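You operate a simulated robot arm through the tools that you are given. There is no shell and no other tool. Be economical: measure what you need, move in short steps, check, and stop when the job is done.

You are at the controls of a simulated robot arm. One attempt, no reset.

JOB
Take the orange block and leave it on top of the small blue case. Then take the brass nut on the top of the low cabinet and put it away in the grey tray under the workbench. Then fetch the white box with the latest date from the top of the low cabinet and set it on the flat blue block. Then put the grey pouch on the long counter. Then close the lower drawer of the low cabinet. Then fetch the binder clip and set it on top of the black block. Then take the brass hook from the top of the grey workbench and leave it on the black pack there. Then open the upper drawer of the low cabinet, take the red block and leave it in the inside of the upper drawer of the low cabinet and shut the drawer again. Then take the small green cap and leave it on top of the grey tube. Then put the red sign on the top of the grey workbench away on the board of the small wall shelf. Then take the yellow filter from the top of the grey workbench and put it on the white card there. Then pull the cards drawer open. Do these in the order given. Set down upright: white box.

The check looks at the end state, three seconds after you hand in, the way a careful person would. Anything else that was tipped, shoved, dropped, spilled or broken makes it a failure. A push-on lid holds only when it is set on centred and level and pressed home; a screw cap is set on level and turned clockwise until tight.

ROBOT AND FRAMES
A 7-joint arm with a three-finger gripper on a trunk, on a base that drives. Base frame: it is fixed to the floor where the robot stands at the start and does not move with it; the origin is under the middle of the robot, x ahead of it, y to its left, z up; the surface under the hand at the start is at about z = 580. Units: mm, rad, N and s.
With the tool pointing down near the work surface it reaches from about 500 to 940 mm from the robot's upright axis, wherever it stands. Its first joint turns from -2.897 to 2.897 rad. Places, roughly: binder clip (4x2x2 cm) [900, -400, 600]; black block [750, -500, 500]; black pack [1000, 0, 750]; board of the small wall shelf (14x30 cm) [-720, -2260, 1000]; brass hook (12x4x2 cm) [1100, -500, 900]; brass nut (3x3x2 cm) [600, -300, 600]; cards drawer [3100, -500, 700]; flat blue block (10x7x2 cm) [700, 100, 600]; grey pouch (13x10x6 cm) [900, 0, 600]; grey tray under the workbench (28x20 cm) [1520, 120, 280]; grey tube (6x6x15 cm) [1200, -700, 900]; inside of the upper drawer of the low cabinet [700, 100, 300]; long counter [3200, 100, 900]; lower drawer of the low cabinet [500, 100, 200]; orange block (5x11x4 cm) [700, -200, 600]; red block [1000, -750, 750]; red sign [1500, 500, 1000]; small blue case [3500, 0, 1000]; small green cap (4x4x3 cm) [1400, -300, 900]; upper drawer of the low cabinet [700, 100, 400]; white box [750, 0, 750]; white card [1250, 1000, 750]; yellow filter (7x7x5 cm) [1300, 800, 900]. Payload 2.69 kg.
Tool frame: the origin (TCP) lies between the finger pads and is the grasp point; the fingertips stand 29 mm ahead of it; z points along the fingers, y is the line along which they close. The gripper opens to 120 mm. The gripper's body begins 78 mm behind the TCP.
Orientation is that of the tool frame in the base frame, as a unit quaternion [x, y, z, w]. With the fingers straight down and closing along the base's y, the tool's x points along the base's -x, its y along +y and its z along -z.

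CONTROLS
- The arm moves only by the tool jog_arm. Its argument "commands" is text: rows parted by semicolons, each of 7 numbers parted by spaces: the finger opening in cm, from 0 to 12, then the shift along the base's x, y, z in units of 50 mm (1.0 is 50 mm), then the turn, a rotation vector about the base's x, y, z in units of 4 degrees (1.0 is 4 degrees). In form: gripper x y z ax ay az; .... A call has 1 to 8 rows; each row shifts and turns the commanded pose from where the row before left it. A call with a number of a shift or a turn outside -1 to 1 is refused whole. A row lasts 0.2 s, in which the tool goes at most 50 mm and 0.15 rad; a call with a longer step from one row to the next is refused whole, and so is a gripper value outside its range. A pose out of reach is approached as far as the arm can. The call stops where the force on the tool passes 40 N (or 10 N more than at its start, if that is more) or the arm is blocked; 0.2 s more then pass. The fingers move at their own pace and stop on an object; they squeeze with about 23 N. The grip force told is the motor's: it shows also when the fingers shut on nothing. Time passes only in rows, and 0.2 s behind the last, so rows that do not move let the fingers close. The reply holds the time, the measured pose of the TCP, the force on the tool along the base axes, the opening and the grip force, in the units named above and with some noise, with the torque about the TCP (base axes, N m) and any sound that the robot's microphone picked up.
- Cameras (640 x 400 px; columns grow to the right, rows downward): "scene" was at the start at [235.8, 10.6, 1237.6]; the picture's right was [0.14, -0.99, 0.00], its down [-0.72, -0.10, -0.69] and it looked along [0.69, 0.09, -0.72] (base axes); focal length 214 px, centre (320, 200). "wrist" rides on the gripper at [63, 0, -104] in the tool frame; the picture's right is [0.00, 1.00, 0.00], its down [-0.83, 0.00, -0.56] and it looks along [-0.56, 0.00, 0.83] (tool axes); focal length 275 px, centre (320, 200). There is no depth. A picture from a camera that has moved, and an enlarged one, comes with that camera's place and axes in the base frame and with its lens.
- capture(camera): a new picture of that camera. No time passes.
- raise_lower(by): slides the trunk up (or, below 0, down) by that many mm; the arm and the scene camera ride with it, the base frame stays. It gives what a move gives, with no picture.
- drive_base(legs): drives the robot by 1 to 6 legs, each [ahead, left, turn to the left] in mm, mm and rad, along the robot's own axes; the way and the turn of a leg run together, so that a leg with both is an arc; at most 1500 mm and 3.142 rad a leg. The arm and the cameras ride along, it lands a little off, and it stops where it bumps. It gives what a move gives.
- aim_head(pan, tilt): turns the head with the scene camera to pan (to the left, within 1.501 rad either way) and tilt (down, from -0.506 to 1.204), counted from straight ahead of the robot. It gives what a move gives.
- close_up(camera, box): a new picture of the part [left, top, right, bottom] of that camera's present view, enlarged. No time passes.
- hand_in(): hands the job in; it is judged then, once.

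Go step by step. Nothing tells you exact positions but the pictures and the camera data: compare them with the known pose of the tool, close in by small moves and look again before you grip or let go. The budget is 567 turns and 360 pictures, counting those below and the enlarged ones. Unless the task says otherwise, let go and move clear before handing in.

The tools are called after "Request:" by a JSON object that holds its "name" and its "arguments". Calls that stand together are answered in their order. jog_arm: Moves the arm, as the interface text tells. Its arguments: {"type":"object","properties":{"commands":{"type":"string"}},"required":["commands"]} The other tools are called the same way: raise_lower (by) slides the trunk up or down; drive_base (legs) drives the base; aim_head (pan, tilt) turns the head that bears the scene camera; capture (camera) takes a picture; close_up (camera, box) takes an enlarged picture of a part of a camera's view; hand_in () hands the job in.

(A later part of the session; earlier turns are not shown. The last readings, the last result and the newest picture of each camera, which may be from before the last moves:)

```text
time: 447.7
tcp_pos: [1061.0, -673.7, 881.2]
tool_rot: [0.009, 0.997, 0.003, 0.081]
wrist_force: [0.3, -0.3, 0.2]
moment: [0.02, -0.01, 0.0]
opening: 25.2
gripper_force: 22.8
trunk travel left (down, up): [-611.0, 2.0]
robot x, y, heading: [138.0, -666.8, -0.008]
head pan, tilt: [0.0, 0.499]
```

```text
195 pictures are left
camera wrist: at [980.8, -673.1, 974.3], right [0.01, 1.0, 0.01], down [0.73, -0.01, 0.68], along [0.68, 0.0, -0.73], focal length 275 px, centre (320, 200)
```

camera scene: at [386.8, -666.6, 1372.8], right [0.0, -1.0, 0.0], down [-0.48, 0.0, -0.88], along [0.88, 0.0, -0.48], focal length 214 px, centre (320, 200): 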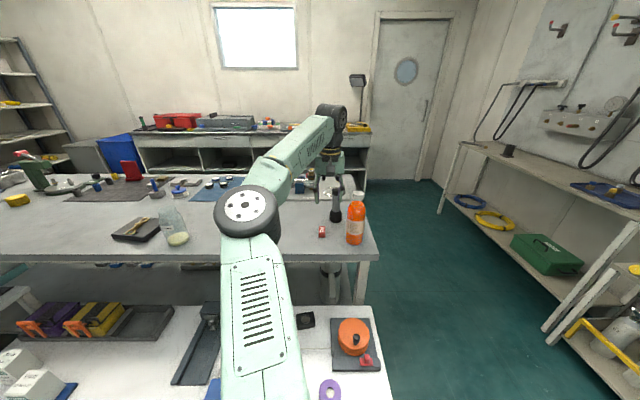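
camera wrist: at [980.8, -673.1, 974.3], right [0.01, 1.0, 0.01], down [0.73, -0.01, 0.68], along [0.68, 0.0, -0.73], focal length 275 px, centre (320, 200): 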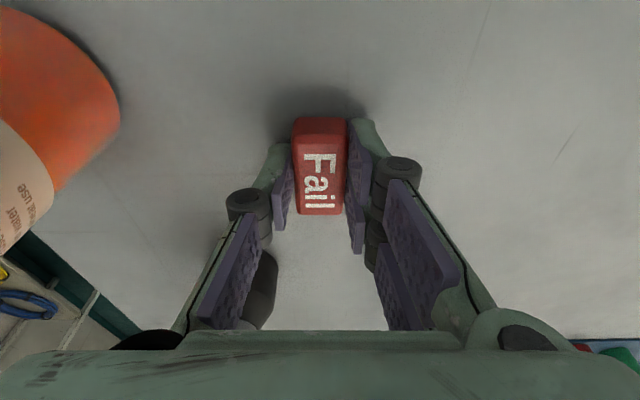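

The block is gripped. I'll lift, retract, and drive back in front of the open drawer.

Request:
{"name": "jog_arm", "arguments": {"commands": "0 0 0 0.9 0 0 0;0 0 0 0.9 0 0 0;0 0 0 0.9 0 0 0;0 -0.6 0 0.6 0 0.45 0;0 -0.9 0 0 0 0.45 0;0 -0.9 0 0 0 0.45 0;0 -0.9 0 0 0 0.45 0;0 -0.9 0 0 0 0.45 0"}}

Request:
{"name": "drive_base", "arguments": {"legs": [[-370, 0, 0], [0, 750, 0]]}}

Request:
{"name": "aim_head", "arguments": {"pan": 0, "tilt": 0.8}}

Request:
{"name": "capture", "arguments": {"camera": "scene"}}

Request:
{"name": "capture", "arguments": {"camera": "wrist"}}

```text
time: 449.5
tcp_pos: [848.4, -676.4, 1048.8]
tool_rot: [0.01, 1.0, 0.002, 0.002]
wrist_force: [0.4, 0.8, 0.2]
moment: [0.0, -0.02, 0.01]
opening: 24.9
gripper_force: 22.8
trunk travel left (down, up): [-611.0, 2.0]
robot x, y, heading: [136.9, -669.4, -0.002]
head pan, tilt: [0.0, 0.499]
```

```text
time: 457.7
tcp_pos: [489.1, 71.2, 1047.7]
tool_rot: [0.012, 1.0, 0.002, 0.002]
wrist_force: [0.8, -0.6, -0.2]
moment: [0.02, -0.02, -0.01]
opening: 25.1
gripper_force: 23.4
trunk travel left (down, up): [-611.0, 2.0]
robot x, y, heading: [-221.1, 84.2, -0.002]
head pan, tilt: [0.0, 0.499]
```

```text
time: 458.5
tcp_pos: [488.4, 71.9, 1047.9]
tool_rot: [0.011, 1.0, 0.003, 0.001]
wrist_force: [0.2, 0.9, -0.3]
moment: [0.03, -0.02, -0.03]
opening: 25.2
gripper_force: 23.9
trunk travel left (down, up): [-611.0, 2.0]
robot x, y, heading: [-221.5, 85.5, -0.008]
head pan, tilt: [0.0, 0.799]
```

```text
194 pictures are left
camera scene: at [15.6, 83.7, 1346.9], right [0.0, -1.0, 0.0], down [-0.72, 0.0, -0.7], along [0.7, 0.0, -0.72], focal length 214 px, centre (320, 200)
```

scene: 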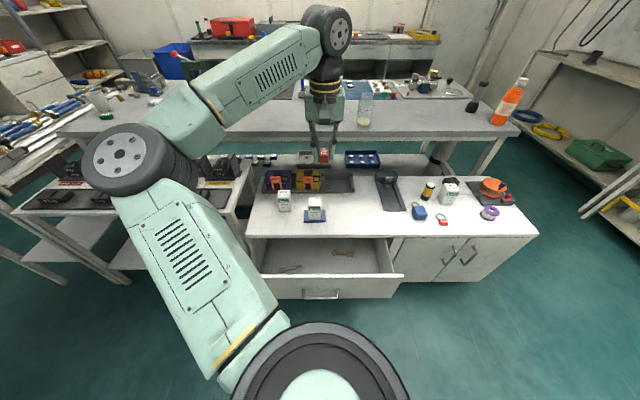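

```text
193 pictures are left
camera wrist: at [425.2, 73.2, 1151.6], right [0.02, 1.0, 0.0], down [0.83, -0.02, 0.56], along [0.56, -0.01, -0.83], focal length 275 px, centre (320, 200)
```

wrist: 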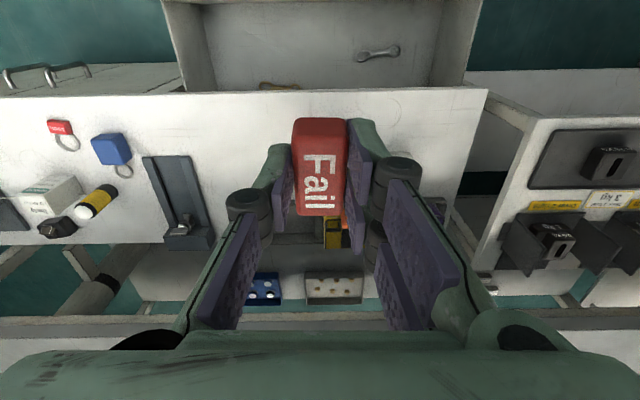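

Inside the drawer are two spanners; the middle front at about (450, 60) is free. I'll go over it and lower in stages.

Request:
{"name": "jog_arm", "arguments": {"commands": "0 -0.4 -0.1 0 0 0 0;0 -0.4 -0.1 0 0 0 0;0 0 0 0 0 0 0"}}

Request:
{"name": "raise_lower", "arguments": {"by": -390}}

Request:
{"name": "capture", "arguments": {"camera": "wrist"}}

Request:
{"name": "capture", "arguments": {"camera": "scene"}}

```text
time: 459.3
tcp_pos: [448.1, 62.7, 1046.2]
tool_rot: [0.011, 1.0, 0.003, 0.002]
wrist_force: [0.2, 0.0, 0.2]
moment: [0.01, 0.01, -0.01]
opening: 25.3
gripper_force: 23.0
trunk travel left (down, up): [-611.0, 2.0]
robot x, y, heading: [-222.7, 84.2, 0.0]
head pan, tilt: [0.0, 0.799]
```

```text
time: 463.0
tcp_pos: [448.5, 64.5, 656.8]
tool_rot: [0.012, 1.0, 0.003, 0.002]
wrist_force: [-0.6, -0.2, -0.6]
moment: [-0.01, -0.05, 0.01]
opening: 25.0
gripper_force: 23.5
trunk travel left (down, up): [-221.0, 392.0]
robot x, y, heading: [-217.6, 84.0, -0.002]
head pan, tilt: [0.0, 0.799]
```

```text
192 pictures are left
camera wrist: at [384.4, 64.4, 760.3], right [0.02, 1.0, 0.0], down [0.83, -0.02, 0.56], along [0.56, -0.01, -0.83], focal length 275 px, centre (320, 200)
```

wrist: 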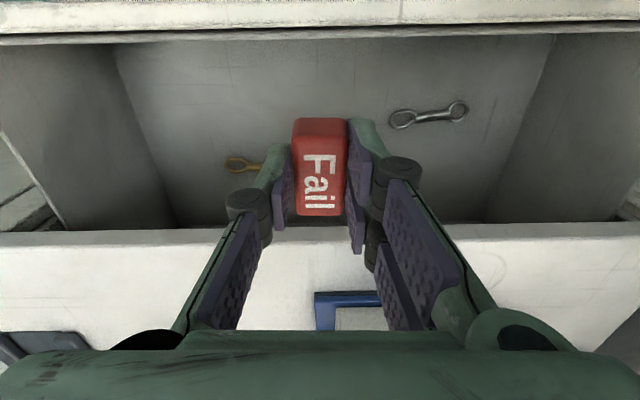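

```text
191 pictures are left
camera scene: at [15.5, 83.7, 956.8], right [0.0, -1.0, 0.0], down [-0.72, 0.0, -0.7], along [0.7, 0.0, -0.72], focal length 214 px, centre (320, 200)
```

scene: 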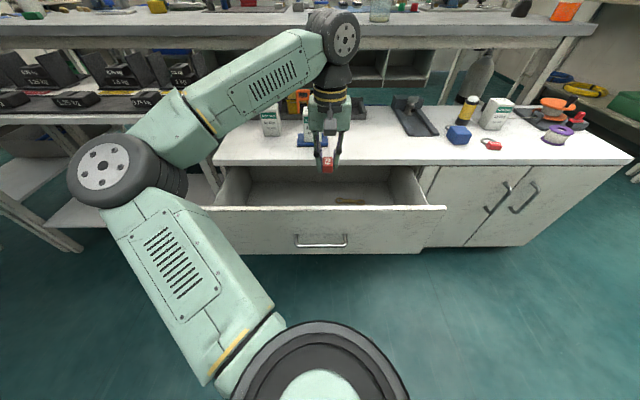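

Request:
{"name": "jog_arm", "arguments": {"commands": "0 0 0 -0.9 0 0 0;0 0 0 -0.9 0 0 0;0 0 0 -0.9 0 0 0;0 0 0 -0.9 0 0 0;0 0 0 -0.7 0 0 0;0 0 0 0 0 0 0"}}

Request:
{"name": "capture", "arguments": {"camera": "wrist"}}

Request:
{"name": "capture", "arguments": {"camera": "scene"}}

```text
time: 464.3
tcp_pos: [444.8, 64.0, 448.8]
tool_rot: [0.012, 1.0, 0.002, 0.003]
wrist_force: [-0.6, 0.1, 4.4]
moment: [-0.02, 0.29, 0.02]
opening: 25.1
gripper_force: 23.3
trunk travel left (down, up): [-221.0, 392.0]
robot x, y, heading: [-221.4, 83.1, -0.008]
head pan, tilt: [0.0, 0.799]
stopped in row 6: the force on the tool passed its limit at 47 N (the readings are from after the stop); the commanded pose is now the measured one
```

```text
190 pictures are left
camera wrist: at [380.6, 64.8, 552.3], right [0.02, 1.0, 0.0], down [0.83, -0.02, 0.56], along [0.56, -0.01, -0.83], focal length 275 px, centre (320, 200)
```

wrist: 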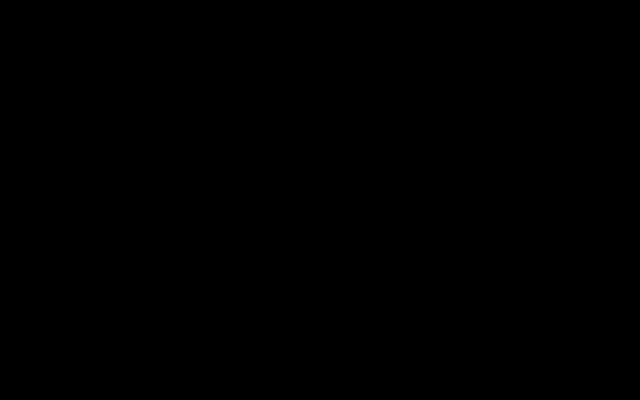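

```text
189 pictures are left
camera scene: at [15.3, 83.7, 957.0], right [0.0, -1.0, 0.0], down [-0.72, 0.0, -0.7], along [0.7, 0.0, -0.72], focal length 214 px, centre (320, 200)
```

scene: 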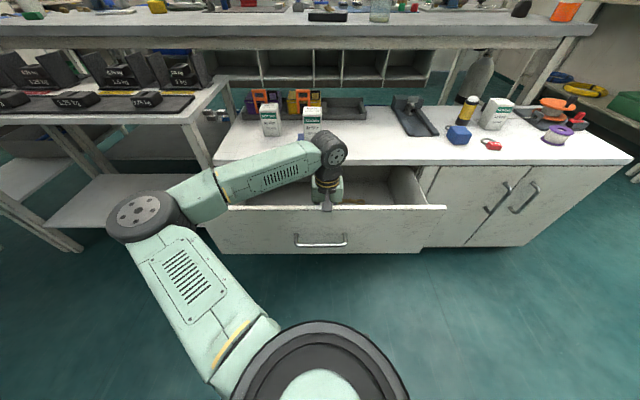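

The wrist camera touched the drawer's front panel. I'll rise, shift 45 mm inward, and lower again.

Request:
{"name": "jog_arm", "arguments": {"commands": "0 0 0 0.8 0 0 0;0 0.45 0 0 0 0 0;0 0.45 0 0 0 0 0;0 0 0 -0.7 0 0 0;0 0 0 -0.5 0 0 0;0 0 0 0 0 0 0"}}

Request:
{"name": "capture", "arguments": {"camera": "wrist"}}

Request:
{"name": "close_up", "arguments": {"camera": "scene", "box": [230, 130, 430, 260]}}

```text
time: 465.7
tcp_pos: [489.9, 62.9, 430.0]
tool_rot: [0.012, 1.0, 0.002, 0.004]
wrist_force: [-0.7, -0.2, 0.5]
moment: [-0.01, 0.01, -0.01]
opening: 25.2
gripper_force: 23.3
trunk travel left (down, up): [-221.0, 392.0]
robot x, y, heading: [-221.2, 88.0, -0.007]
head pan, tilt: [0.0, 0.799]
```

```text
188 pictures are left
camera wrist: at [426.2, 64.1, 532.8], right [0.02, 1.0, 0.0], down [0.83, -0.02, 0.56], along [0.56, -0.01, -0.83], focal length 275 px, centre (320, 200)
```

wrist: 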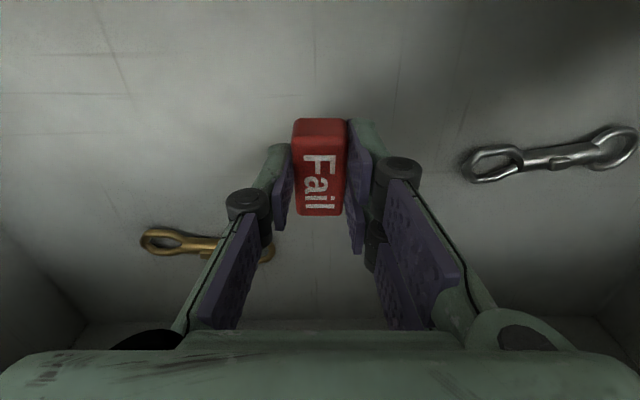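

```text
3.08 times, centred on (330, 195) of scene
camera zoom: at [15.6, 83.6, 956.8], right [0.0, -1.0, 0.0], down [-0.72, 0.0, -0.7], along [0.7, 0.0, -0.72], focal length 660 px, centre (289, 215)
```

zoom: 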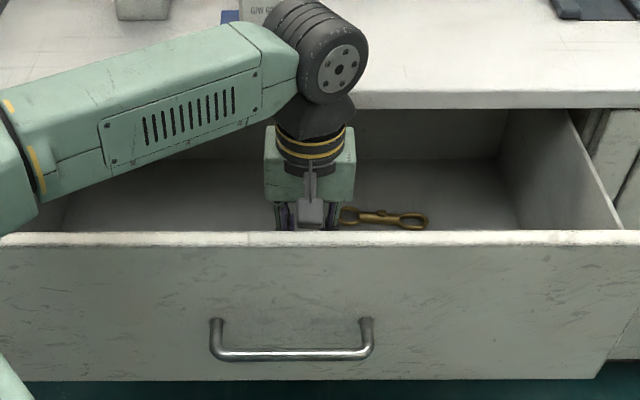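

Request:
{"name": "jog_arm", "arguments": {"commands": "0 0 0 -0.3 0 0 0;0 0 0 -0.2 0 0 0;0 0 0 -0.2 0 0 0;0 0 0 0 0 0 0"}}

Request:
{"name": "capture", "arguments": {"camera": "wrist"}}

```text
time: 466.7
tcp_pos: [490.0, 63.3, 392.9]
tool_rot: [0.012, 1.0, 0.002, 0.003]
wrist_force: [0.3, 0.1, 0.5]
moment: [-0.01, 0.0, 0.01]
opening: 25.1
gripper_force: 22.8
trunk travel left (down, up): [-221.0, 392.0]
robot x, y, heading: [-221.2, 79.8, -0.005]
head pan, tilt: [0.0, 0.799]
```

```text
186 pictures are left
camera wrist: at [426.1, 65.0, 496.6], right [0.02, 1.0, 0.0], down [0.83, -0.02, 0.56], along [0.56, -0.01, -0.83], focal length 275 px, centre (320, 200)
```

wrist: 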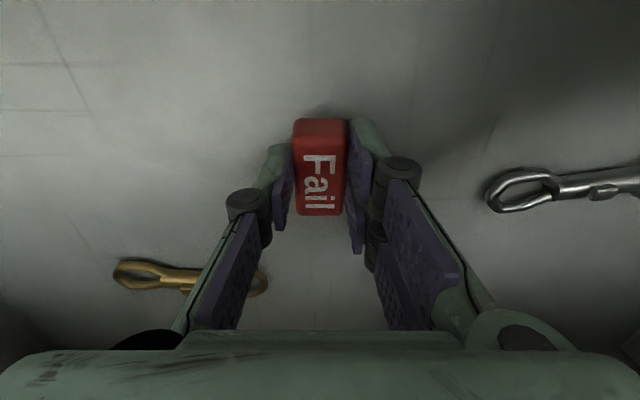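

Request:
{"name": "jog_arm", "arguments": {"commands": "0 0 0 -0.1 0 0 0;0 0 0 -0.1 0 0 0;0 0 0 -0.08 0 0 0;0 0 0 -0.08 0 0 0;0 0 0 0 0 0 0"}}

```text
time: 467.9
tcp_pos: [489.9, 64.3, 377.1]
tool_rot: [0.012, 1.0, 0.002, 0.005]
wrist_force: [0.9, -0.2, 13.7]
moment: [0.02, -0.37, -0.01]
opening: 25.2
gripper_force: 23.3
trunk travel left (down, up): [-221.0, 392.0]
robot x, y, heading: [-222.2, 84.8, -0.001]
head pan, tilt: [0.0, 0.799]
```

Contact with the drawer floor. I'll release and lift out straight up.

Request:
{"name": "jog_arm", "arguments": {"commands": "5 0 0 0.03 0 0 0;5 0 0 0 0 0 0;5 0 0 0 0 0 0;5 0 0 0.6 0 0 0;5 0 0 0.9 0 0 0;5 0 0 0.9 0 0 0;5 0 0 0.9 0 0 0;5 0 0 0.9 0 0 0"}}

Request:
{"name": "capture", "arguments": {"camera": "wrist"}}

```text
time: 469.7
tcp_pos: [491.1, 64.0, 584.8]
tool_rot: [0.012, 1.0, 0.002, 0.002]
wrist_force: [-0.4, -0.6, -0.9]
moment: [0.0, -0.01, -0.01]
opening: 49.9
gripper_force: 0.0
trunk travel left (down, up): [-221.0, 392.0]
robot x, y, heading: [-223.6, 80.7, -0.002]
head pan, tilt: [0.0, 0.799]
```

```text
185 pictures are left
camera wrist: at [427.6, 65.4, 688.5], right [0.02, 1.0, 0.0], down [0.83, -0.02, 0.56], along [0.56, -0.01, -0.83], focal length 275 px, centre (320, 200)
```

wrist: 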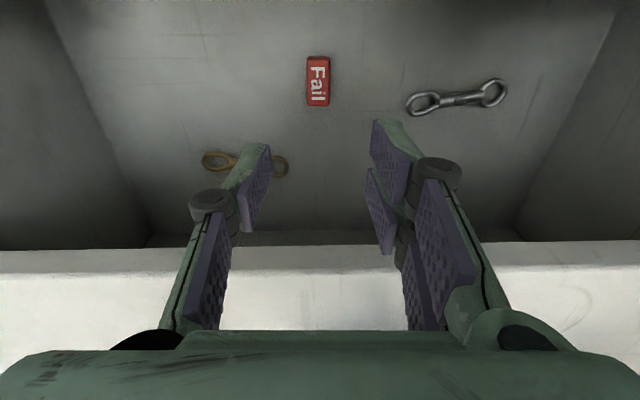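

The block lies in the drawer. Now to shut it: I'll rise, back off, tilt the tool forward and push the panel with closed fingers above the handle.

Request:
{"name": "jog_arm", "arguments": {"commands": "5 0 0 0.9 0 0 0;5 0 0 0.9 0 0 0;5 0 0 0.9 0 0 0;0 0 0 0.3 0 0 0;0 0 0 0 0 0 0"}}

Request:
{"name": "drive_base", "arguments": {"legs": [[-200, 0, 0]]}}

Request:
{"name": "jog_arm", "arguments": {"commands": "0 0 0 0 0 -1 0;0 0 0 0 0 -1 0;0 0 0 0 0 -1 0;0 0 0 0 0 -1 0;0 0 0 0 0 -1 0;0 0 0 0 0 -1 0;0 0 0 0 0 -1 0;0 0 0 0 0 -1 0"}}

Request:
{"name": "jog_arm", "arguments": {"commands": "0 -0.2 0.2 -0.8 0 -1 0;0 -0.2 0.2 -0.8 0 0 0;0 0 0 -0.8 0 0 0;0 0 0 -0.8 0 0 0;0 0 0 0 0 0 0"}}

Request:
{"name": "capture", "arguments": {"camera": "wrist"}}

```text
time: 470.9
tcp_pos: [488.4, 64.3, 737.6]
tool_rot: [0.012, 1.0, 0.001, 0.004]
wrist_force: [-0.3, -0.6, -0.2]
moment: [-0.01, 0.01, 0.01]
opening: 5.2
gripper_force: 1.3
trunk travel left (down, up): [-221.0, 392.0]
robot x, y, heading: [-219.8, 83.1, -0.005]
head pan, tilt: [0.0, 0.799]
```

```text
time: 472.5
tcp_pos: [294.9, 64.1, 736.8]
tool_rot: [0.013, 1.0, 0.001, 0.003]
wrist_force: [-0.8, 0.5, 0.0]
moment: [0.0, 0.02, 0.0]
opening: 0.0
gripper_force: 22.7
trunk travel left (down, up): [-221.0, 392.0]
robot x, y, heading: [-417.6, 90.2, -0.008]
head pan, tilt: [0.0, 0.799]
```

```text
time: 474.3
tcp_pos: [294.9, 64.6, 737.7]
tool_rot: [0.012, 0.96, 0.005, 0.28]
wrist_force: [-0.1, -0.4, 0.9]
moment: [0.03, -0.01, -0.01]
opening: 0.0
gripper_force: 23.1
trunk travel left (down, up): [-221.0, 392.0]
robot x, y, heading: [-419.2, 87.1, -0.009]
head pan, tilt: [0.0, 0.799]
```

```text
time: 475.5
tcp_pos: [274.1, 81.5, 575.8]
tool_rot: [0.012, 0.95, 0.005, 0.313]
wrist_force: [-0.1, -0.7, 0.3]
moment: [0.04, 0.02, 0.0]
opening: 0.0
gripper_force: 23.0
trunk travel left (down, up): [-221.0, 392.0]
robot x, y, heading: [-417.3, 85.9, -0.009]
head pan, tilt: [0.0, 0.799]
```

```text
184 pictures are left
camera wrist: at [161.7, 83.3, 621.7], right [0.01, 1.0, 0.01], down [0.34, -0.02, 0.94], along [0.94, -0.01, -0.34], focal length 275 px, centre (320, 200)
```

wrist: 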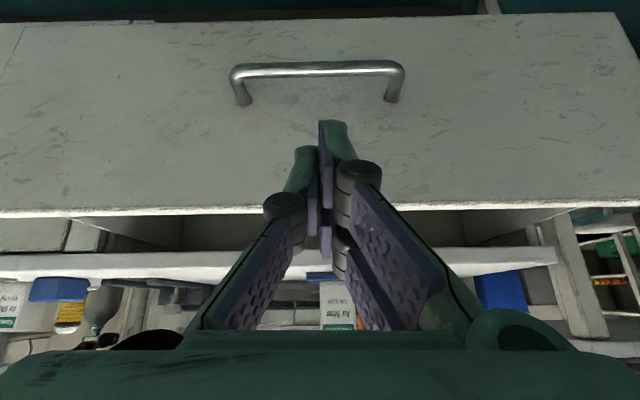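

Request:
{"name": "jog_arm", "arguments": {"commands": "0 0 0 -0.8 0 0 0;0 0.8 0 0 0 0 0;0 0.5 0 0 0 0 0;0 0.5 0 0 0 0 0;0 0.5 0 0 0 0 0;0 0.5 0 0 0 0 0;0 0.5 0 0 0 0 0;0 0 0 0 0 0 0"}}

Request:
{"name": "capture", "arguments": {"camera": "wrist"}}

```text
time: 477.3
tcp_pos: [439.2, 83.5, 536.1]
tool_rot: [0.011, 0.95, 0.006, 0.312]
wrist_force: [0.2, 0.5, -0.8]
moment: [-0.03, 0.02, 0.01]
opening: 0.0
gripper_force: 22.9
trunk travel left (down, up): [-221.0, 392.0]
robot x, y, heading: [-418.8, 81.6, -0.009]
head pan, tilt: [0.0, 0.799]
```

```text
183 pictures are left
camera wrist: at [326.9, 85.2, 582.6], right [0.01, 1.0, 0.01], down [0.34, -0.02, 0.94], along [0.94, -0.01, -0.34], focal length 275 px, centre (320, 200)
```

wrist: 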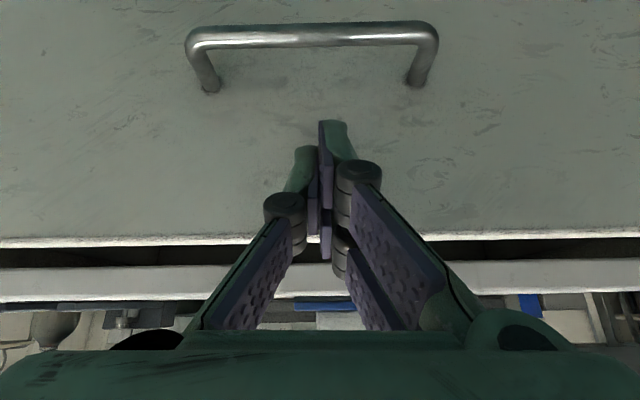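

Request:
{"name": "jog_arm", "arguments": {"commands": "0 0.4 0 0 0 0 0;0 0.4 0 0 0 0 0;0 0.4 0 0 0 0 0;0 0.2 0 0 0 0 0;0 0.2 0 0 0 0 0;0 0.2 0 0 0 0 0;0 0.2 0 0 0 0 0;0 0 0 0 0 0 0"}}

Request:
{"name": "capture", "arguments": {"camera": "wrist"}}

Request:
{"name": "capture", "arguments": {"camera": "scene"}}

```text
time: 478.7
tcp_pos: [522.2, 82.8, 535.5]
tool_rot: [0.011, 0.952, 0.005, 0.305]
wrist_force: [-10.6, 0.8, 5.4]
moment: [0.04, -0.1, 0.07]
opening: 0.0
gripper_force: 22.8
trunk travel left (down, up): [-221.0, 392.0]
robot x, y, heading: [-419.6, 86.6, -0.002]
head pan, tilt: [0.0, 0.799]
stopped in row 7: the force on the tool passed its limit at 56 N (the readings are from after the stop); the commanded pose is now the measured one
```

```text
182 pictures are left
camera wrist: at [409.6, 84.4, 582.0], right [0.01, 1.0, 0.01], down [0.35, -0.02, 0.94], along [0.94, -0.01, -0.35], focal length 275 px, centre (320, 200)
```

wrist: 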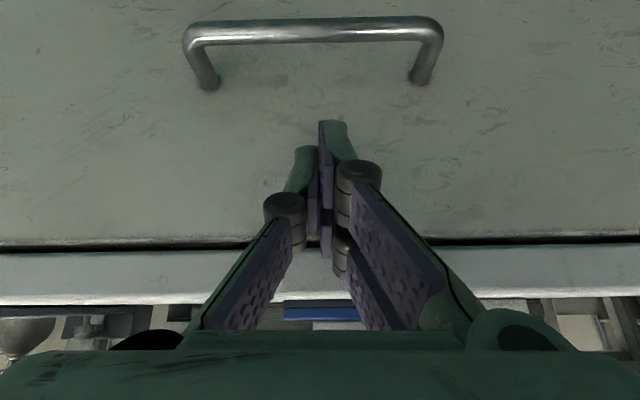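

```text
181 pictures are left
camera scene: at [-181.6, 84.5, 957.1], right [-0.01, -1.0, 0.0], down [-0.72, 0.0, -0.7], along [0.7, 0.0, -0.72], focal length 214 px, centre (320, 200)
```

scene: 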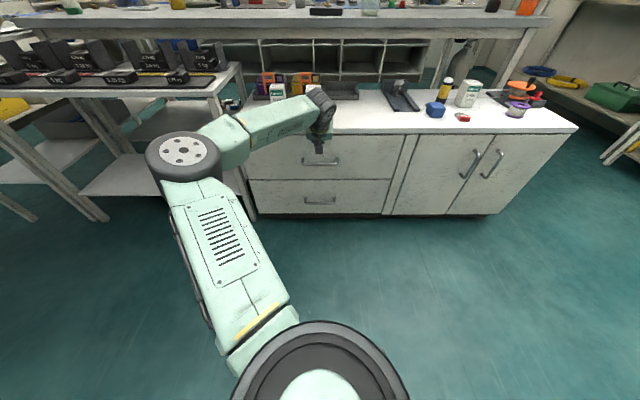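

Both drawers are shut flush. Next, the small green cap, which lies toward the far side of the workbench; I'll retract and drive round there.

Request:
{"name": "jog_arm", "arguments": {"commands": "0 -0.8 0 0 0 0 0;0 -0.8 0 0 0 0 0;0 -0.8 0 0 0 0 0;4 -0.8 0 0.3 0 0 0;4 0 0 0.6 0 0 0;4 0 0 0.9 0 0 0;4 0 0 0.9 0 0 0;4 0 0 0 0 0 0"}}

Request:
{"name": "raise_lower", "arguments": {"by": 385}}

Request:
{"name": "jog_arm", "arguments": {"commands": "4 0.2 0 0 0 1 0;4 0.2 0 0 0 1 0;4 0.2 0 0 0 1 0;4 0.2 0 0 0 1 0;4 0.2 0 0 0 1 0;4 0.2 0 0 0 1 0;4 0.2 0 0 0 1 0;4 0.2 0 0 0 1 0"}}

Request:
{"name": "drive_base", "arguments": {"legs": [[330, -100, 0], [0, -1480, 0], [1400, 0, 0], [1000, 0, 0], [0, 0, 1.571]]}}

```text
time: 480.5
tcp_pos: [361.9, 83.4, 669.1]
tool_rot: [0.011, 0.952, 0.006, 0.306]
wrist_force: [0.2, -0.5, 0.1]
moment: [0.01, 0.03, 0.0]
opening: 40.1
gripper_force: 0.0
trunk travel left (down, up): [-221.0, 392.0]
robot x, y, heading: [-415.5, 86.0, -0.004]
head pan, tilt: [0.0, 0.799]
```

```text
time: 484.2
tcp_pos: [361.0, 82.7, 1051.8]
tool_rot: [0.01, 0.952, 0.006, 0.306]
wrist_force: [1.0, -0.5, -0.5]
moment: [0.01, -0.04, 0.01]
opening: 40.1
gripper_force: 0.1
trunk travel left (down, up): [-606.0, 7.0]
robot x, y, heading: [-419.5, 89.8, -0.01]
head pan, tilt: [0.0, 0.799]
```

```text
time: 486.0
tcp_pos: [442.8, 82.1, 1051.8]
tool_rot: [0.013, 0.999, 0.003, 0.032]
wrist_force: [1.5, 0.2, -0.6]
moment: [-0.03, -0.01, 0.01]
opening: 40.0
gripper_force: 0.1
trunk travel left (down, up): [-606.0, 7.0]
robot x, y, heading: [-419.5, 85.1, -0.008]
head pan, tilt: [0.0, 0.799]
```

```text
time: 514.7
tcp_pos: [2367.5, -690.3, 1052.4]
tool_rot: [-0.676, 0.736, 0.023, 0.021]
wrist_force: [0.3, 0.2, 0.5]
moment: [0.01, -0.01, 0.01]
opening: 40.0
gripper_force: 0.1
trunk travel left (down, up): [-606.0, 7.0]
robot x, y, heading: [2312.8, -1551.1, 1.506]
head pan, tilt: [0.0, 0.799]
```

Request:
{"name": "jog_arm", "arguments": {"commands": "4 0 -0.9 0 0 0 0;4 0 -0.9 0 0 0 0;4 0 -0.9 0 0 0 0;4 0 -0.9 0 0 0 0;4 0 0 0 0 0 0"}}

Request:
{"name": "drive_base", "arguments": {"legs": [[1250, 0, 0.065], [0, 0, 1.571]]}}

Request:
{"name": "aim_head", "arguments": {"pan": 0, "tilt": 0.6}}

Request:
{"name": "capture", "arguments": {"camera": "scene"}}

Request:
{"name": "capture", "arguments": {"camera": "wrist"}}

```text
time: 515.9
tcp_pos: [2366.5, -874.1, 1052.0]
tool_rot: [-0.676, 0.736, 0.024, 0.021]
wrist_force: [0.6, -1.0, -0.2]
moment: [-0.03, 0.03, 0.0]
opening: 40.1
gripper_force: 0.0
trunk travel left (down, up): [-606.0, 7.0]
robot x, y, heading: [2310.5, -1549.2, 1.504]
head pan, tilt: [0.0, 0.799]
```

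```text
time: 526.1
tcp_pos: [1676.5, -276.4, 1052.6]
tool_rot: [0.999, -0.019, -0.032, 0.002]
wrist_force: [0.5, 0.5, -0.9]
moment: [0.01, -0.02, -0.04]
opening: 40.2
gripper_force: 0.0
trunk travel left (down, up): [-606.0, 7.0]
robot x, y, heading: [2350.7, -294.5, 3.12]
head pan, tilt: [0.0, 0.799]
```

```text
time: 526.9
tcp_pos: [1675.6, -275.4, 1050.9]
tool_rot: [0.999, -0.019, -0.031, 0.003]
wrist_force: [0.2, 0.2, 1.0]
moment: [-0.02, 0.01, 0.01]
opening: 40.0
gripper_force: 0.0
trunk travel left (down, up): [-606.0, 7.0]
robot x, y, heading: [2353.0, -299.2, 3.117]
head pan, tilt: [0.0, 0.6]
```

```text
180 pictures are left
camera scene: at [2108.6, -293.8, 1358.6], right [0.02, 1.0, 0.0], down [0.57, -0.01, -0.82], along [-0.82, 0.02, -0.57], focal length 214 px, centre (320, 200)
```

scene: 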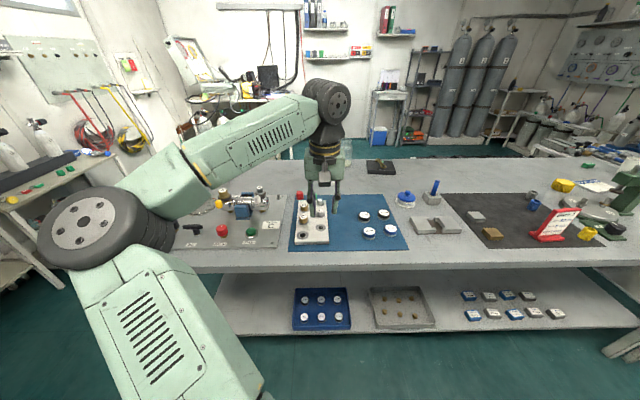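

```text
179 pictures are left
camera wrist: at [1745.0, -276.9, 1151.4], right [-0.03, -1.0, 0.0], down [-0.79, 0.03, 0.61], along [-0.61, 0.02, -0.79], focal length 275 px, centre (320, 200)
```

wrist: 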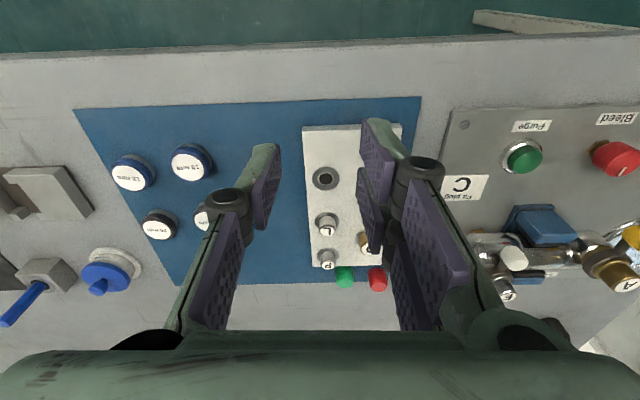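

The small green cap lies beside a small red one at about (1359,-304). I'll drive nearer to the bench and look from above.

Request:
{"name": "drive_base", "arguments": {"legs": [[265, 0, 0.02]]}}

Request:
{"name": "jog_arm", "arguments": {"commands": "6 0 -0.2 -0.6 0 0.4 0;6 0 -0.2 -0.6 0 0.4 0;6 0 0 0 0 0 0"}}

Request:
{"name": "capture", "arguments": {"camera": "wrist"}}

Request:
{"name": "capture", "arguments": {"camera": "scene"}}

```text
time: 528.8
tcp_pos: [1412.0, -294.7, 1052.3]
tool_rot: [1.0, -0.004, -0.031, 0.002]
wrist_force: [-0.3, 0.1, 0.2]
moment: [-0.04, 0.0, -0.01]
opening: 40.1
gripper_force: 0.1
trunk travel left (down, up): [-606.0, 7.0]
robot x, y, heading: [2092.5, -294.5, -3.133]
head pan, tilt: [0.0, 0.6]
```

```text
time: 529.6
tcp_pos: [1412.1, -313.8, 992.5]
tool_rot: [0.998, -0.005, -0.06, 0.003]
wrist_force: [0.2, 0.3, 0.7]
moment: [-0.01, -0.01, 0.0]
opening: 60.1
gripper_force: 0.0
trunk travel left (down, up): [-606.0, 7.0]
robot x, y, heading: [2089.5, -295.7, -3.133]
head pan, tilt: [0.0, 0.6]
```

```text
178 pictures are left
camera wrist: at [1486.8, -313.0, 1087.0], right [0.0, -1.0, 0.01], down [-0.76, 0.01, 0.65], along [-0.65, 0.0, -0.76], focal length 275 px, centre (320, 200)
```

wrist: 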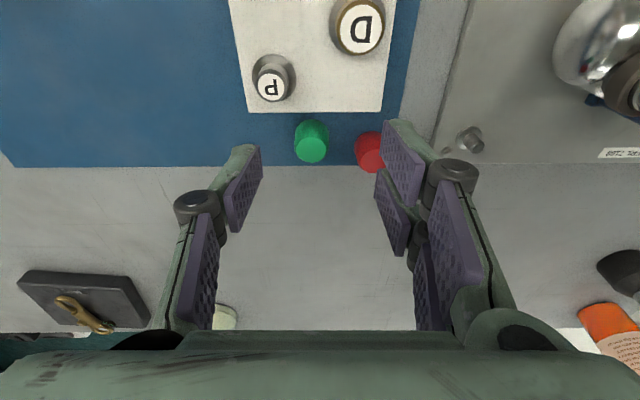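

```text
177 pictures are left
camera scene: at [1844.9, -299.4, 1358.7], right [-0.01, 1.0, 0.0], down [0.56, 0.0, -0.83], along [-0.83, -0.01, -0.56], focal length 214 px, centre (320, 200)
```

scene: 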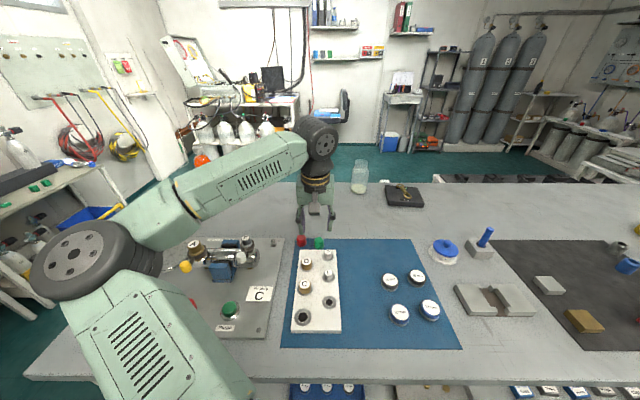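

Request:
{"name": "close_up", "arguments": {"camera": "wrist", "box": [260, 90, 420, 190]}}

Request:
{"name": "close_up", "arguments": {"camera": "scene", "box": [280, 220, 360, 270]}}

```text
4.00 times, centred on (340, 140) of wrist
camera zoom: at [1486.8, -313.0, 1087.0], right [0.0, -1.0, 0.01], down [-0.76, 0.01, 0.65], along [-0.65, 0.0, -0.76], focal length 1101 px, centre (240, 440)
```

zoom: 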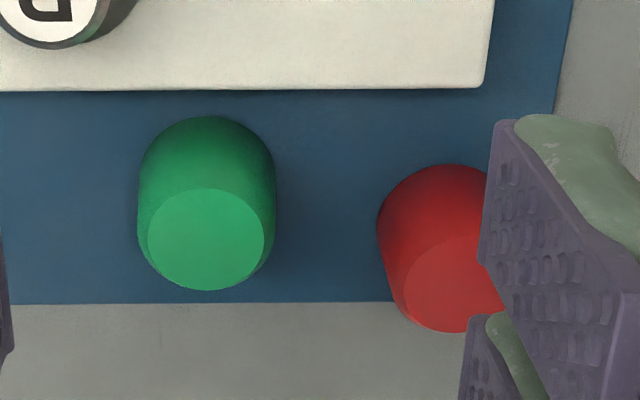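

```text
8.00 times, centred on (320, 245) of scene
camera zoom: at [1844.9, -299.4, 1358.7], right [-0.01, 1.0, 0.0], down [0.56, 0.0, -0.83], along [-0.83, -0.01, -0.56], focal length 1716 px, centre (320, -160)
```

zoom: 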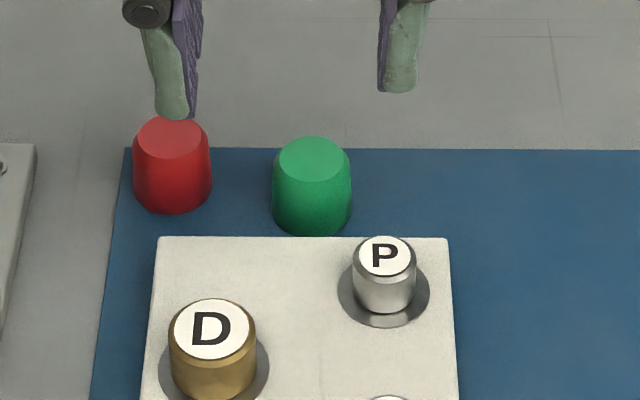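

The green cap is at (1374,-307), top z≈894, with the red one 50 mm away in -y and the white plate just behind. I'll straighten the tool and come down with a narrow opening.

Request:
{"name": "jog_arm", "arguments": {"commands": "4.4 -0.43 0.07 -0.4 0 -0.85 0;4.4 -0.43 0.07 -0.5 0 -0.85 0;4.4 0 0 -0.5 0 0 0;4.4 0 0 0 0 0 0"}}

Request:
{"name": "capture", "arguments": {"camera": "wrist"}}

Request:
{"name": "close_up", "arguments": {"camera": "scene", "box": [280, 200, 360, 270]}}

```text
time: 530.6
tcp_pos: [1367.1, -305.9, 922.5]
tool_rot: [1.0, -0.004, 0.0, 0.002]
wrist_force: [-0.4, 0.5, -0.9]
moment: [-0.03, 0.0, -0.01]
opening: 43.9
gripper_force: 0.0
trunk travel left (down, up): [-606.0, 7.0]
robot x, y, heading: [2089.4, -294.9, -3.133]
head pan, tilt: [0.0, 0.6]
```

```text
174 pictures are left
camera wrist: at [1430.6, -305.5, 1025.4], right [0.0, -1.0, 0.0], down [-0.83, 0.01, 0.56], along [-0.56, 0.0, -0.83], focal length 275 px, centre (320, 200)
```

wrist: 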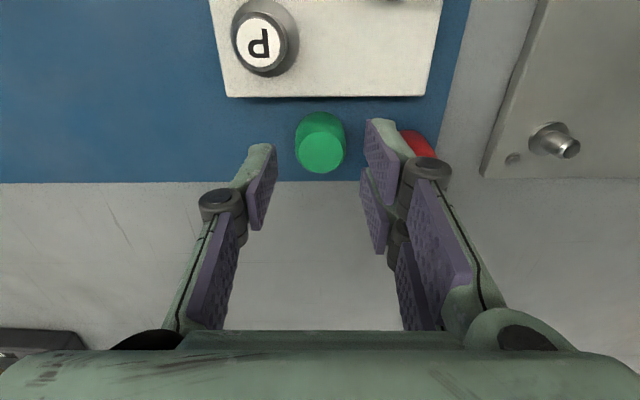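

```text
5.71 times, centred on (320, 235) of scene
camera zoom: at [1845.0, -299.4, 1358.7], right [-0.01, 1.0, 0.0], down [0.56, 0.0, -0.83], along [-0.83, -0.01, -0.56], focal length 1226 px, centre (320, 0)
```

zoom: 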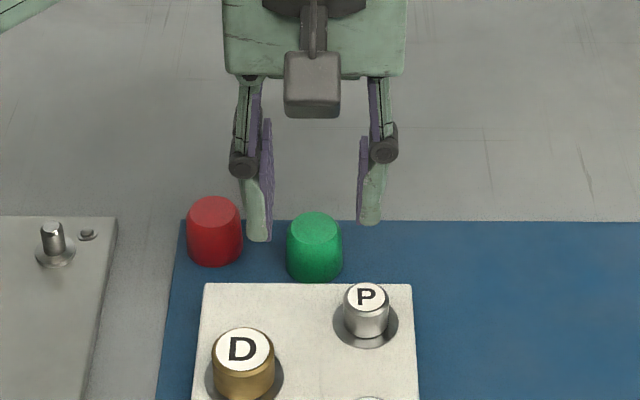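

Request:
{"name": "jog_arm", "arguments": {"commands": "3.8 0.02 -0.01 0 0 0 0;3.8 0 0 0 0 0 0;3.8 0 0 -0.35 0 0 0;3.8 0 0 -0.35 0 0 0;3.8 0 0 0 0 0 0"}}

Request:
{"name": "capture", "arguments": {"camera": "wrist"}}

Request:
{"name": "close_up", "arguments": {"camera": "scene", "box": [280, 200, 360, 270]}}

```text
time: 531.8
tcp_pos: [1368.8, -306.5, 888.1]
tool_rot: [1.0, -0.004, 0.0, 0.002]
wrist_force: [0.5, 0.2, -0.1]
moment: [0.04, 0.0, -0.02]
opening: 38.1
gripper_force: 0.0
trunk travel left (down, up): [-606.0, 7.0]
robot x, y, heading: [2090.3, -300.6, -3.135]
head pan, tilt: [0.0, 0.6]
```

```text
172 pictures are left
camera wrist: at [1432.2, -306.6, 991.6], right [0.0, -1.0, 0.0], down [-0.83, 0.01, 0.56], along [-0.56, 0.0, -0.83], focal length 275 px, centre (320, 200)
```

wrist: 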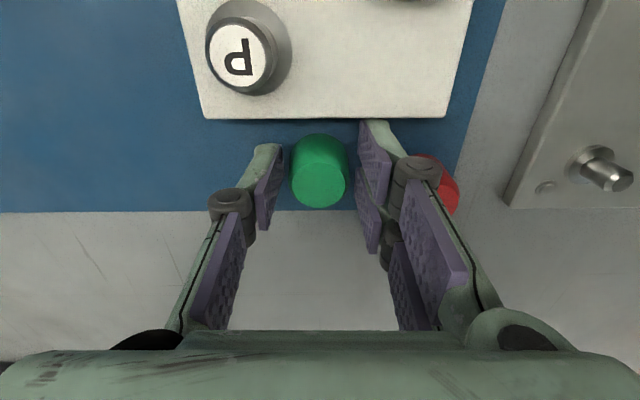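

```text
5.71 times, centred on (320, 235) of scene
camera zoom: at [1845.0, -299.4, 1358.7], right [-0.01, 1.0, 0.0], down [0.56, 0.01, -0.83], along [-0.83, -0.01, -0.56], focal length 1226 px, centre (320, 0)
```

zoom: 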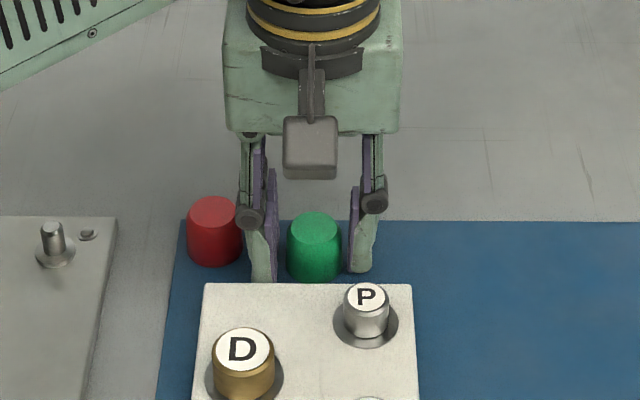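

Request:
{"name": "jog_arm", "arguments": {"commands": "0 0 0 0 0 0 0;0 0 0 0 0 0 0;0 0 0 0 0 0 0"}}

Request:
{"name": "close_up", "arguments": {"camera": "scene", "box": [280, 200, 360, 270]}}

Request:
{"name": "capture", "arguments": {"camera": "wrist"}}

```text
time: 532.6
tcp_pos: [1370.9, -306.8, 888.1]
tool_rot: [1.0, -0.004, 0.0, 0.003]
wrist_force: [0.3, 0.0, 0.0]
moment: [-0.01, 0.0, -0.01]
opening: 29.4
gripper_force: 22.7
trunk travel left (down, up): [-606.0, 7.0]
robot x, y, heading: [2092.8, -295.7, -3.127]
head pan, tilt: [0.0, 0.6]
```

```text
5.71 times, centred on (320, 235) of scene
camera zoom: at [1844.9, -299.4, 1358.7], right [-0.01, 1.0, 0.0], down [0.56, 0.01, -0.83], along [-0.83, -0.01, -0.56], focal length 1226 px, centre (320, 0)
```

zoom: 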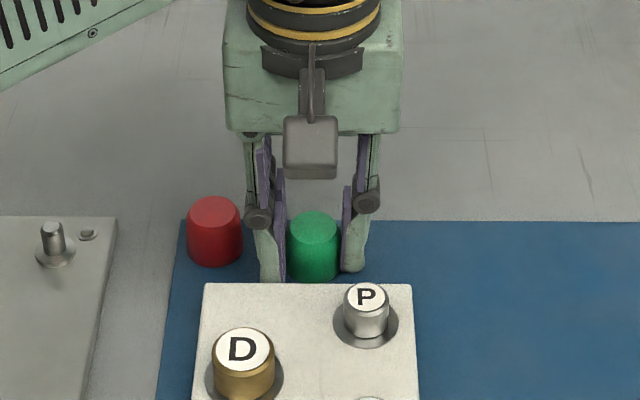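

```text
169 pictures are left
camera wrist: at [1432.1, -306.5, 991.7], right [0.0, -1.0, 0.0], down [-0.83, 0.01, 0.56], along [-0.56, 0.0, -0.83], focal length 275 px, centre (320, 200)
```

wrist: 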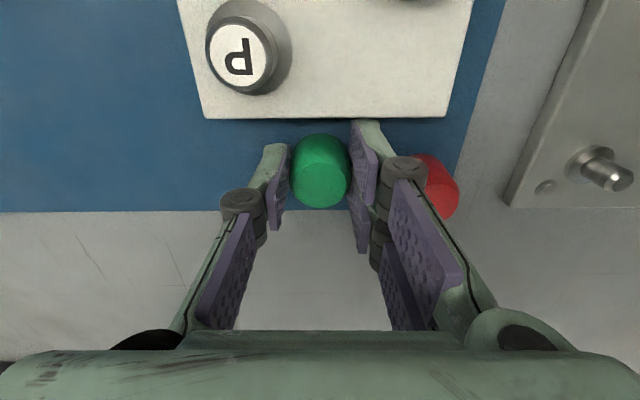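

The cap is held (29 mm). I'll lift, retract, and drive around to the right end of the bench, turning well away from the bottle.

Request:
{"name": "jog_arm", "arguments": {"commands": "0 0 0 0.9 0 0 0;0 0 0 0.9 0 0 0;0 0 0 0.9 0 0 0;0 0.3 0 0.8 0 0 0;0 0.8 0 0.3 0 0 0;0 0.5 0 0 0 0 0;0 0 0 0 0 0 0"}}

Request:
{"name": "drive_base", "arguments": {"legs": [[-270, 0, 0], [0, 1290, 0], [1220, 0, 0], [0, 0, -1.571]]}}

Request:
{"name": "aim_head", "arguments": {"pan": 0, "tilt": 0.55}}

Request:
{"name": "capture", "arguments": {"camera": "scene"}}

```text
time: 534.2
tcp_pos: [1450.4, -308.4, 1077.3]
tool_rot: [1.0, -0.005, 0.0, 0.002]
wrist_force: [0.0, -0.8, -0.3]
moment: [-0.02, -0.04, -0.01]
opening: 29.3
gripper_force: 22.9
trunk travel left (down, up): [-606.0, 7.0]
robot x, y, heading: [2085.2, -295.2, -3.134]
head pan, tilt: [0.0, 0.6]
```

```text
time: 555.5
tcp_pos: [1142.5, -975.3, 1077.9]
tool_rot: [0.714, -0.7, -0.002, 0.001]
wrist_force: [0.0, -0.2, -0.9]
moment: [0.05, -0.02, -0.01]
opening: 29.2
gripper_force: 23.3
trunk travel left (down, up): [-606.0, 7.0]
robot x, y, heading: [1172.4, -1618.2, 1.613]
head pan, tilt: [0.0, 0.6]
```

```text
time: 556.2
tcp_pos: [1143.0, -973.8, 1076.7]
tool_rot: [0.714, -0.7, -0.002, 0.002]
wrist_force: [-0.3, 0.0, 0.2]
moment: [0.0, 0.01, 0.03]
opening: 28.8
gripper_force: 22.9
trunk travel left (down, up): [-606.0, 7.0]
robot x, y, heading: [1171.1, -1612.0, 1.608]
head pan, tilt: [0.0, 0.55]
```

```text
168 pictures are left
camera scene: at [1163.6, -1367.8, 1363.2], right [1.0, 0.04, 0.0], down [0.02, -0.52, -0.85], along [-0.03, 0.85, -0.52], focal length 214 px, centre (320, 200)
```

scene: 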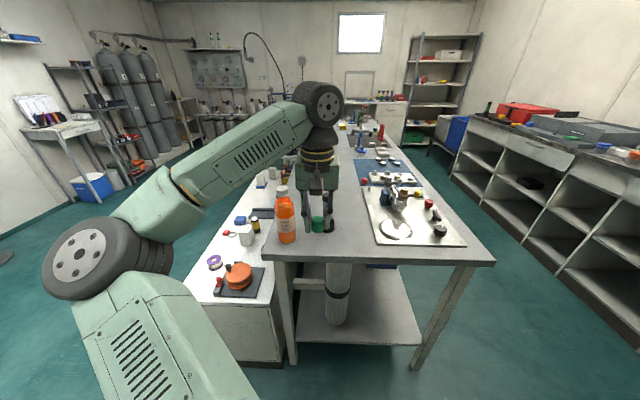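

Request:
{"name": "drive_base", "arguments": {"legs": [[140, 0, -0.037]]}}

Request:
{"name": "capture", "arguments": {"camera": "wrist"}}

Request:
{"name": "capture", "arguments": {"camera": "scene"}}

```text
time: 557.5
tcp_pos: [1162.4, -838.5, 1077.8]
tool_rot: [-0.7, 0.714, 0.002, -0.001]
wrist_force: [0.8, -0.1, -0.4]
moment: [-0.02, -0.01, -0.03]
opening: 28.8
gripper_force: 23.2
trunk travel left (down, up): [-606.0, 7.0]
robot x, y, heading: [1170.3, -1479.2, 1.575]
head pan, tilt: [0.0, 0.55]
```

```text
167 pictures are left
camera wrist: at [1162.3, -901.7, 1179.7], right [-1.0, 0.01, 0.0], down [0.01, 0.83, 0.56], along [0.0, 0.56, -0.83], focal length 275 px, centre (320, 200)
```

wrist: 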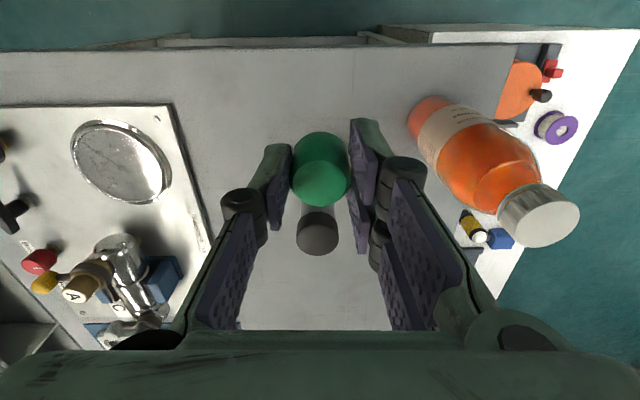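

```text
166 pictures are left
camera scene: at [1169.7, -1231.9, 1363.0], right [1.0, 0.0, 0.0], down [0.0, -0.52, -0.85], along [0.0, 0.85, -0.52], focal length 214 px, centre (320, 200)
```

scene: 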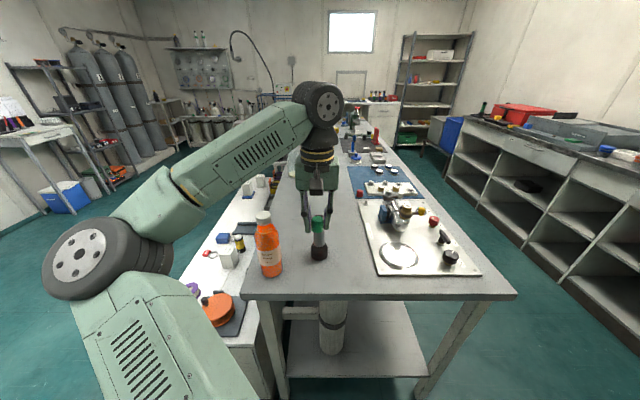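

Request:
{"name": "close_up", "arguments": {"camera": "scene", "box": [285, 205, 355, 265]}}

Request:
{"name": "close_up", "arguments": {"camera": "wrist", "box": [240, 120, 400, 270]}}

```text
6.67 times, centred on (320, 235) of scene
camera zoom: at [1169.7, -1231.9, 1363.0], right [1.0, 0.0, 0.0], down [0.0, -0.52, -0.85], along [0.0, 0.85, -0.52], focal length 1430 px, centre (320, -33)
```

zoom: 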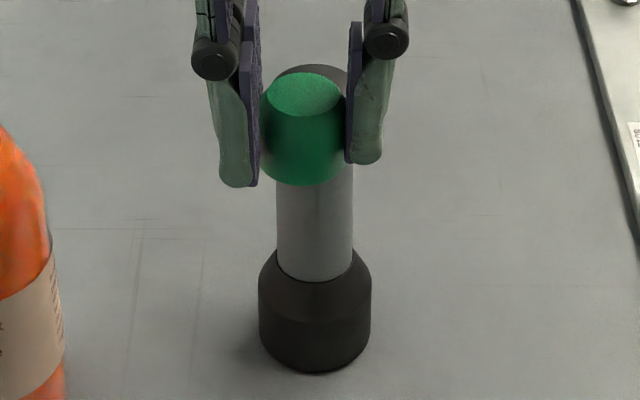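

```text
2.67 times, centred on (320, 195) of wrist
camera zoom: at [1162.3, -901.7, 1179.7], right [-1.0, 0.01, 0.0], down [0.01, 0.83, 0.56], along [0.0, 0.56, -0.83], focal length 734 px, centre (320, 213)
```

zoom: 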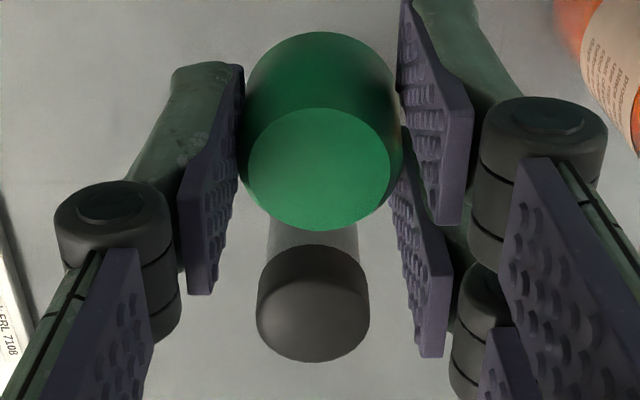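

The grey tube stands at about (1166,-743), top z≈1000. I'll move the cap over it and check the alignment.

Request:
{"name": "jog_arm", "arguments": {"commands": "0 0.03 0.67 0 0 0 0;0 0.02 0.67 0 0 0 0;0 0.02 0.66 0 0 0 0;0 0 0 -0.4 0 0 0;0 0 0 0 0 0 0"}}

Request:
{"name": "close_up", "arguments": {"camera": "wrist", "box": [240, 120, 400, 270]}}

Request:
{"name": "close_up", "arguments": {"camera": "scene", "box": [285, 195, 355, 255]}}

```text
time: 558.7
tcp_pos: [1165.1, -738.9, 1057.3]
tool_rot: [-0.701, 0.713, 0.003, -0.002]
wrist_force: [0.3, 0.7, 0.0]
moment: [0.04, 0.02, -0.02]
opening: 28.8
gripper_force: 23.4
trunk travel left (down, up): [-606.0, 7.0]
robot x, y, heading: [1168.5, -1479.7, 1.574]
head pan, tilt: [0.0, 0.55]
```

```text
2.67 times, centred on (320, 195) of wrist
camera zoom: at [1164.7, -800.9, 1160.5], right [-1.0, 0.01, 0.01], down [0.01, 0.83, 0.56], along [0.0, 0.56, -0.83], focal length 734 px, centre (320, 213)
```

zoom: 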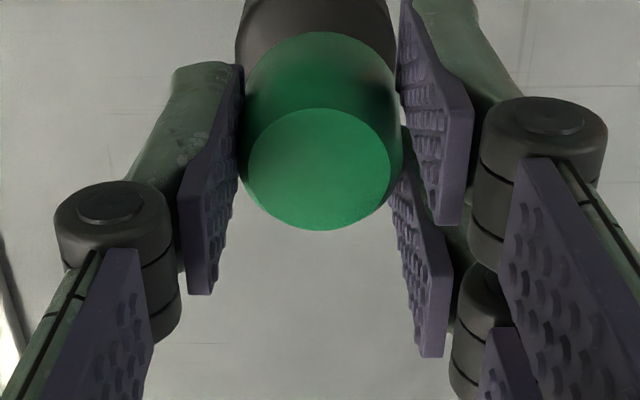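

```text
6.67 times, centred on (320, 225) of scene
camera zoom: at [1169.7, -1232.7, 1363.2], right [1.0, 0.0, 0.0], down [0.0, -0.52, -0.85], along [0.0, 0.85, -0.52], focal length 1430 px, centre (320, 33)
```

zoom: 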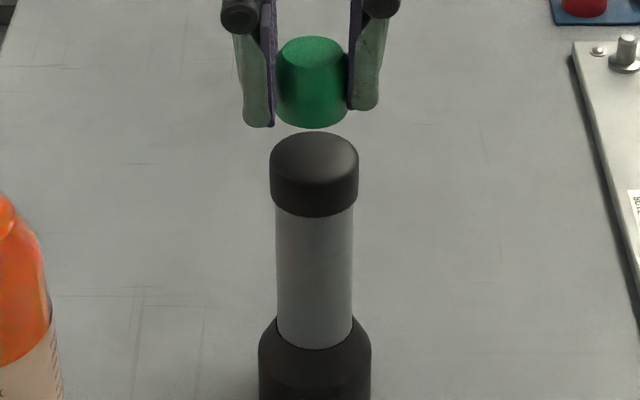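

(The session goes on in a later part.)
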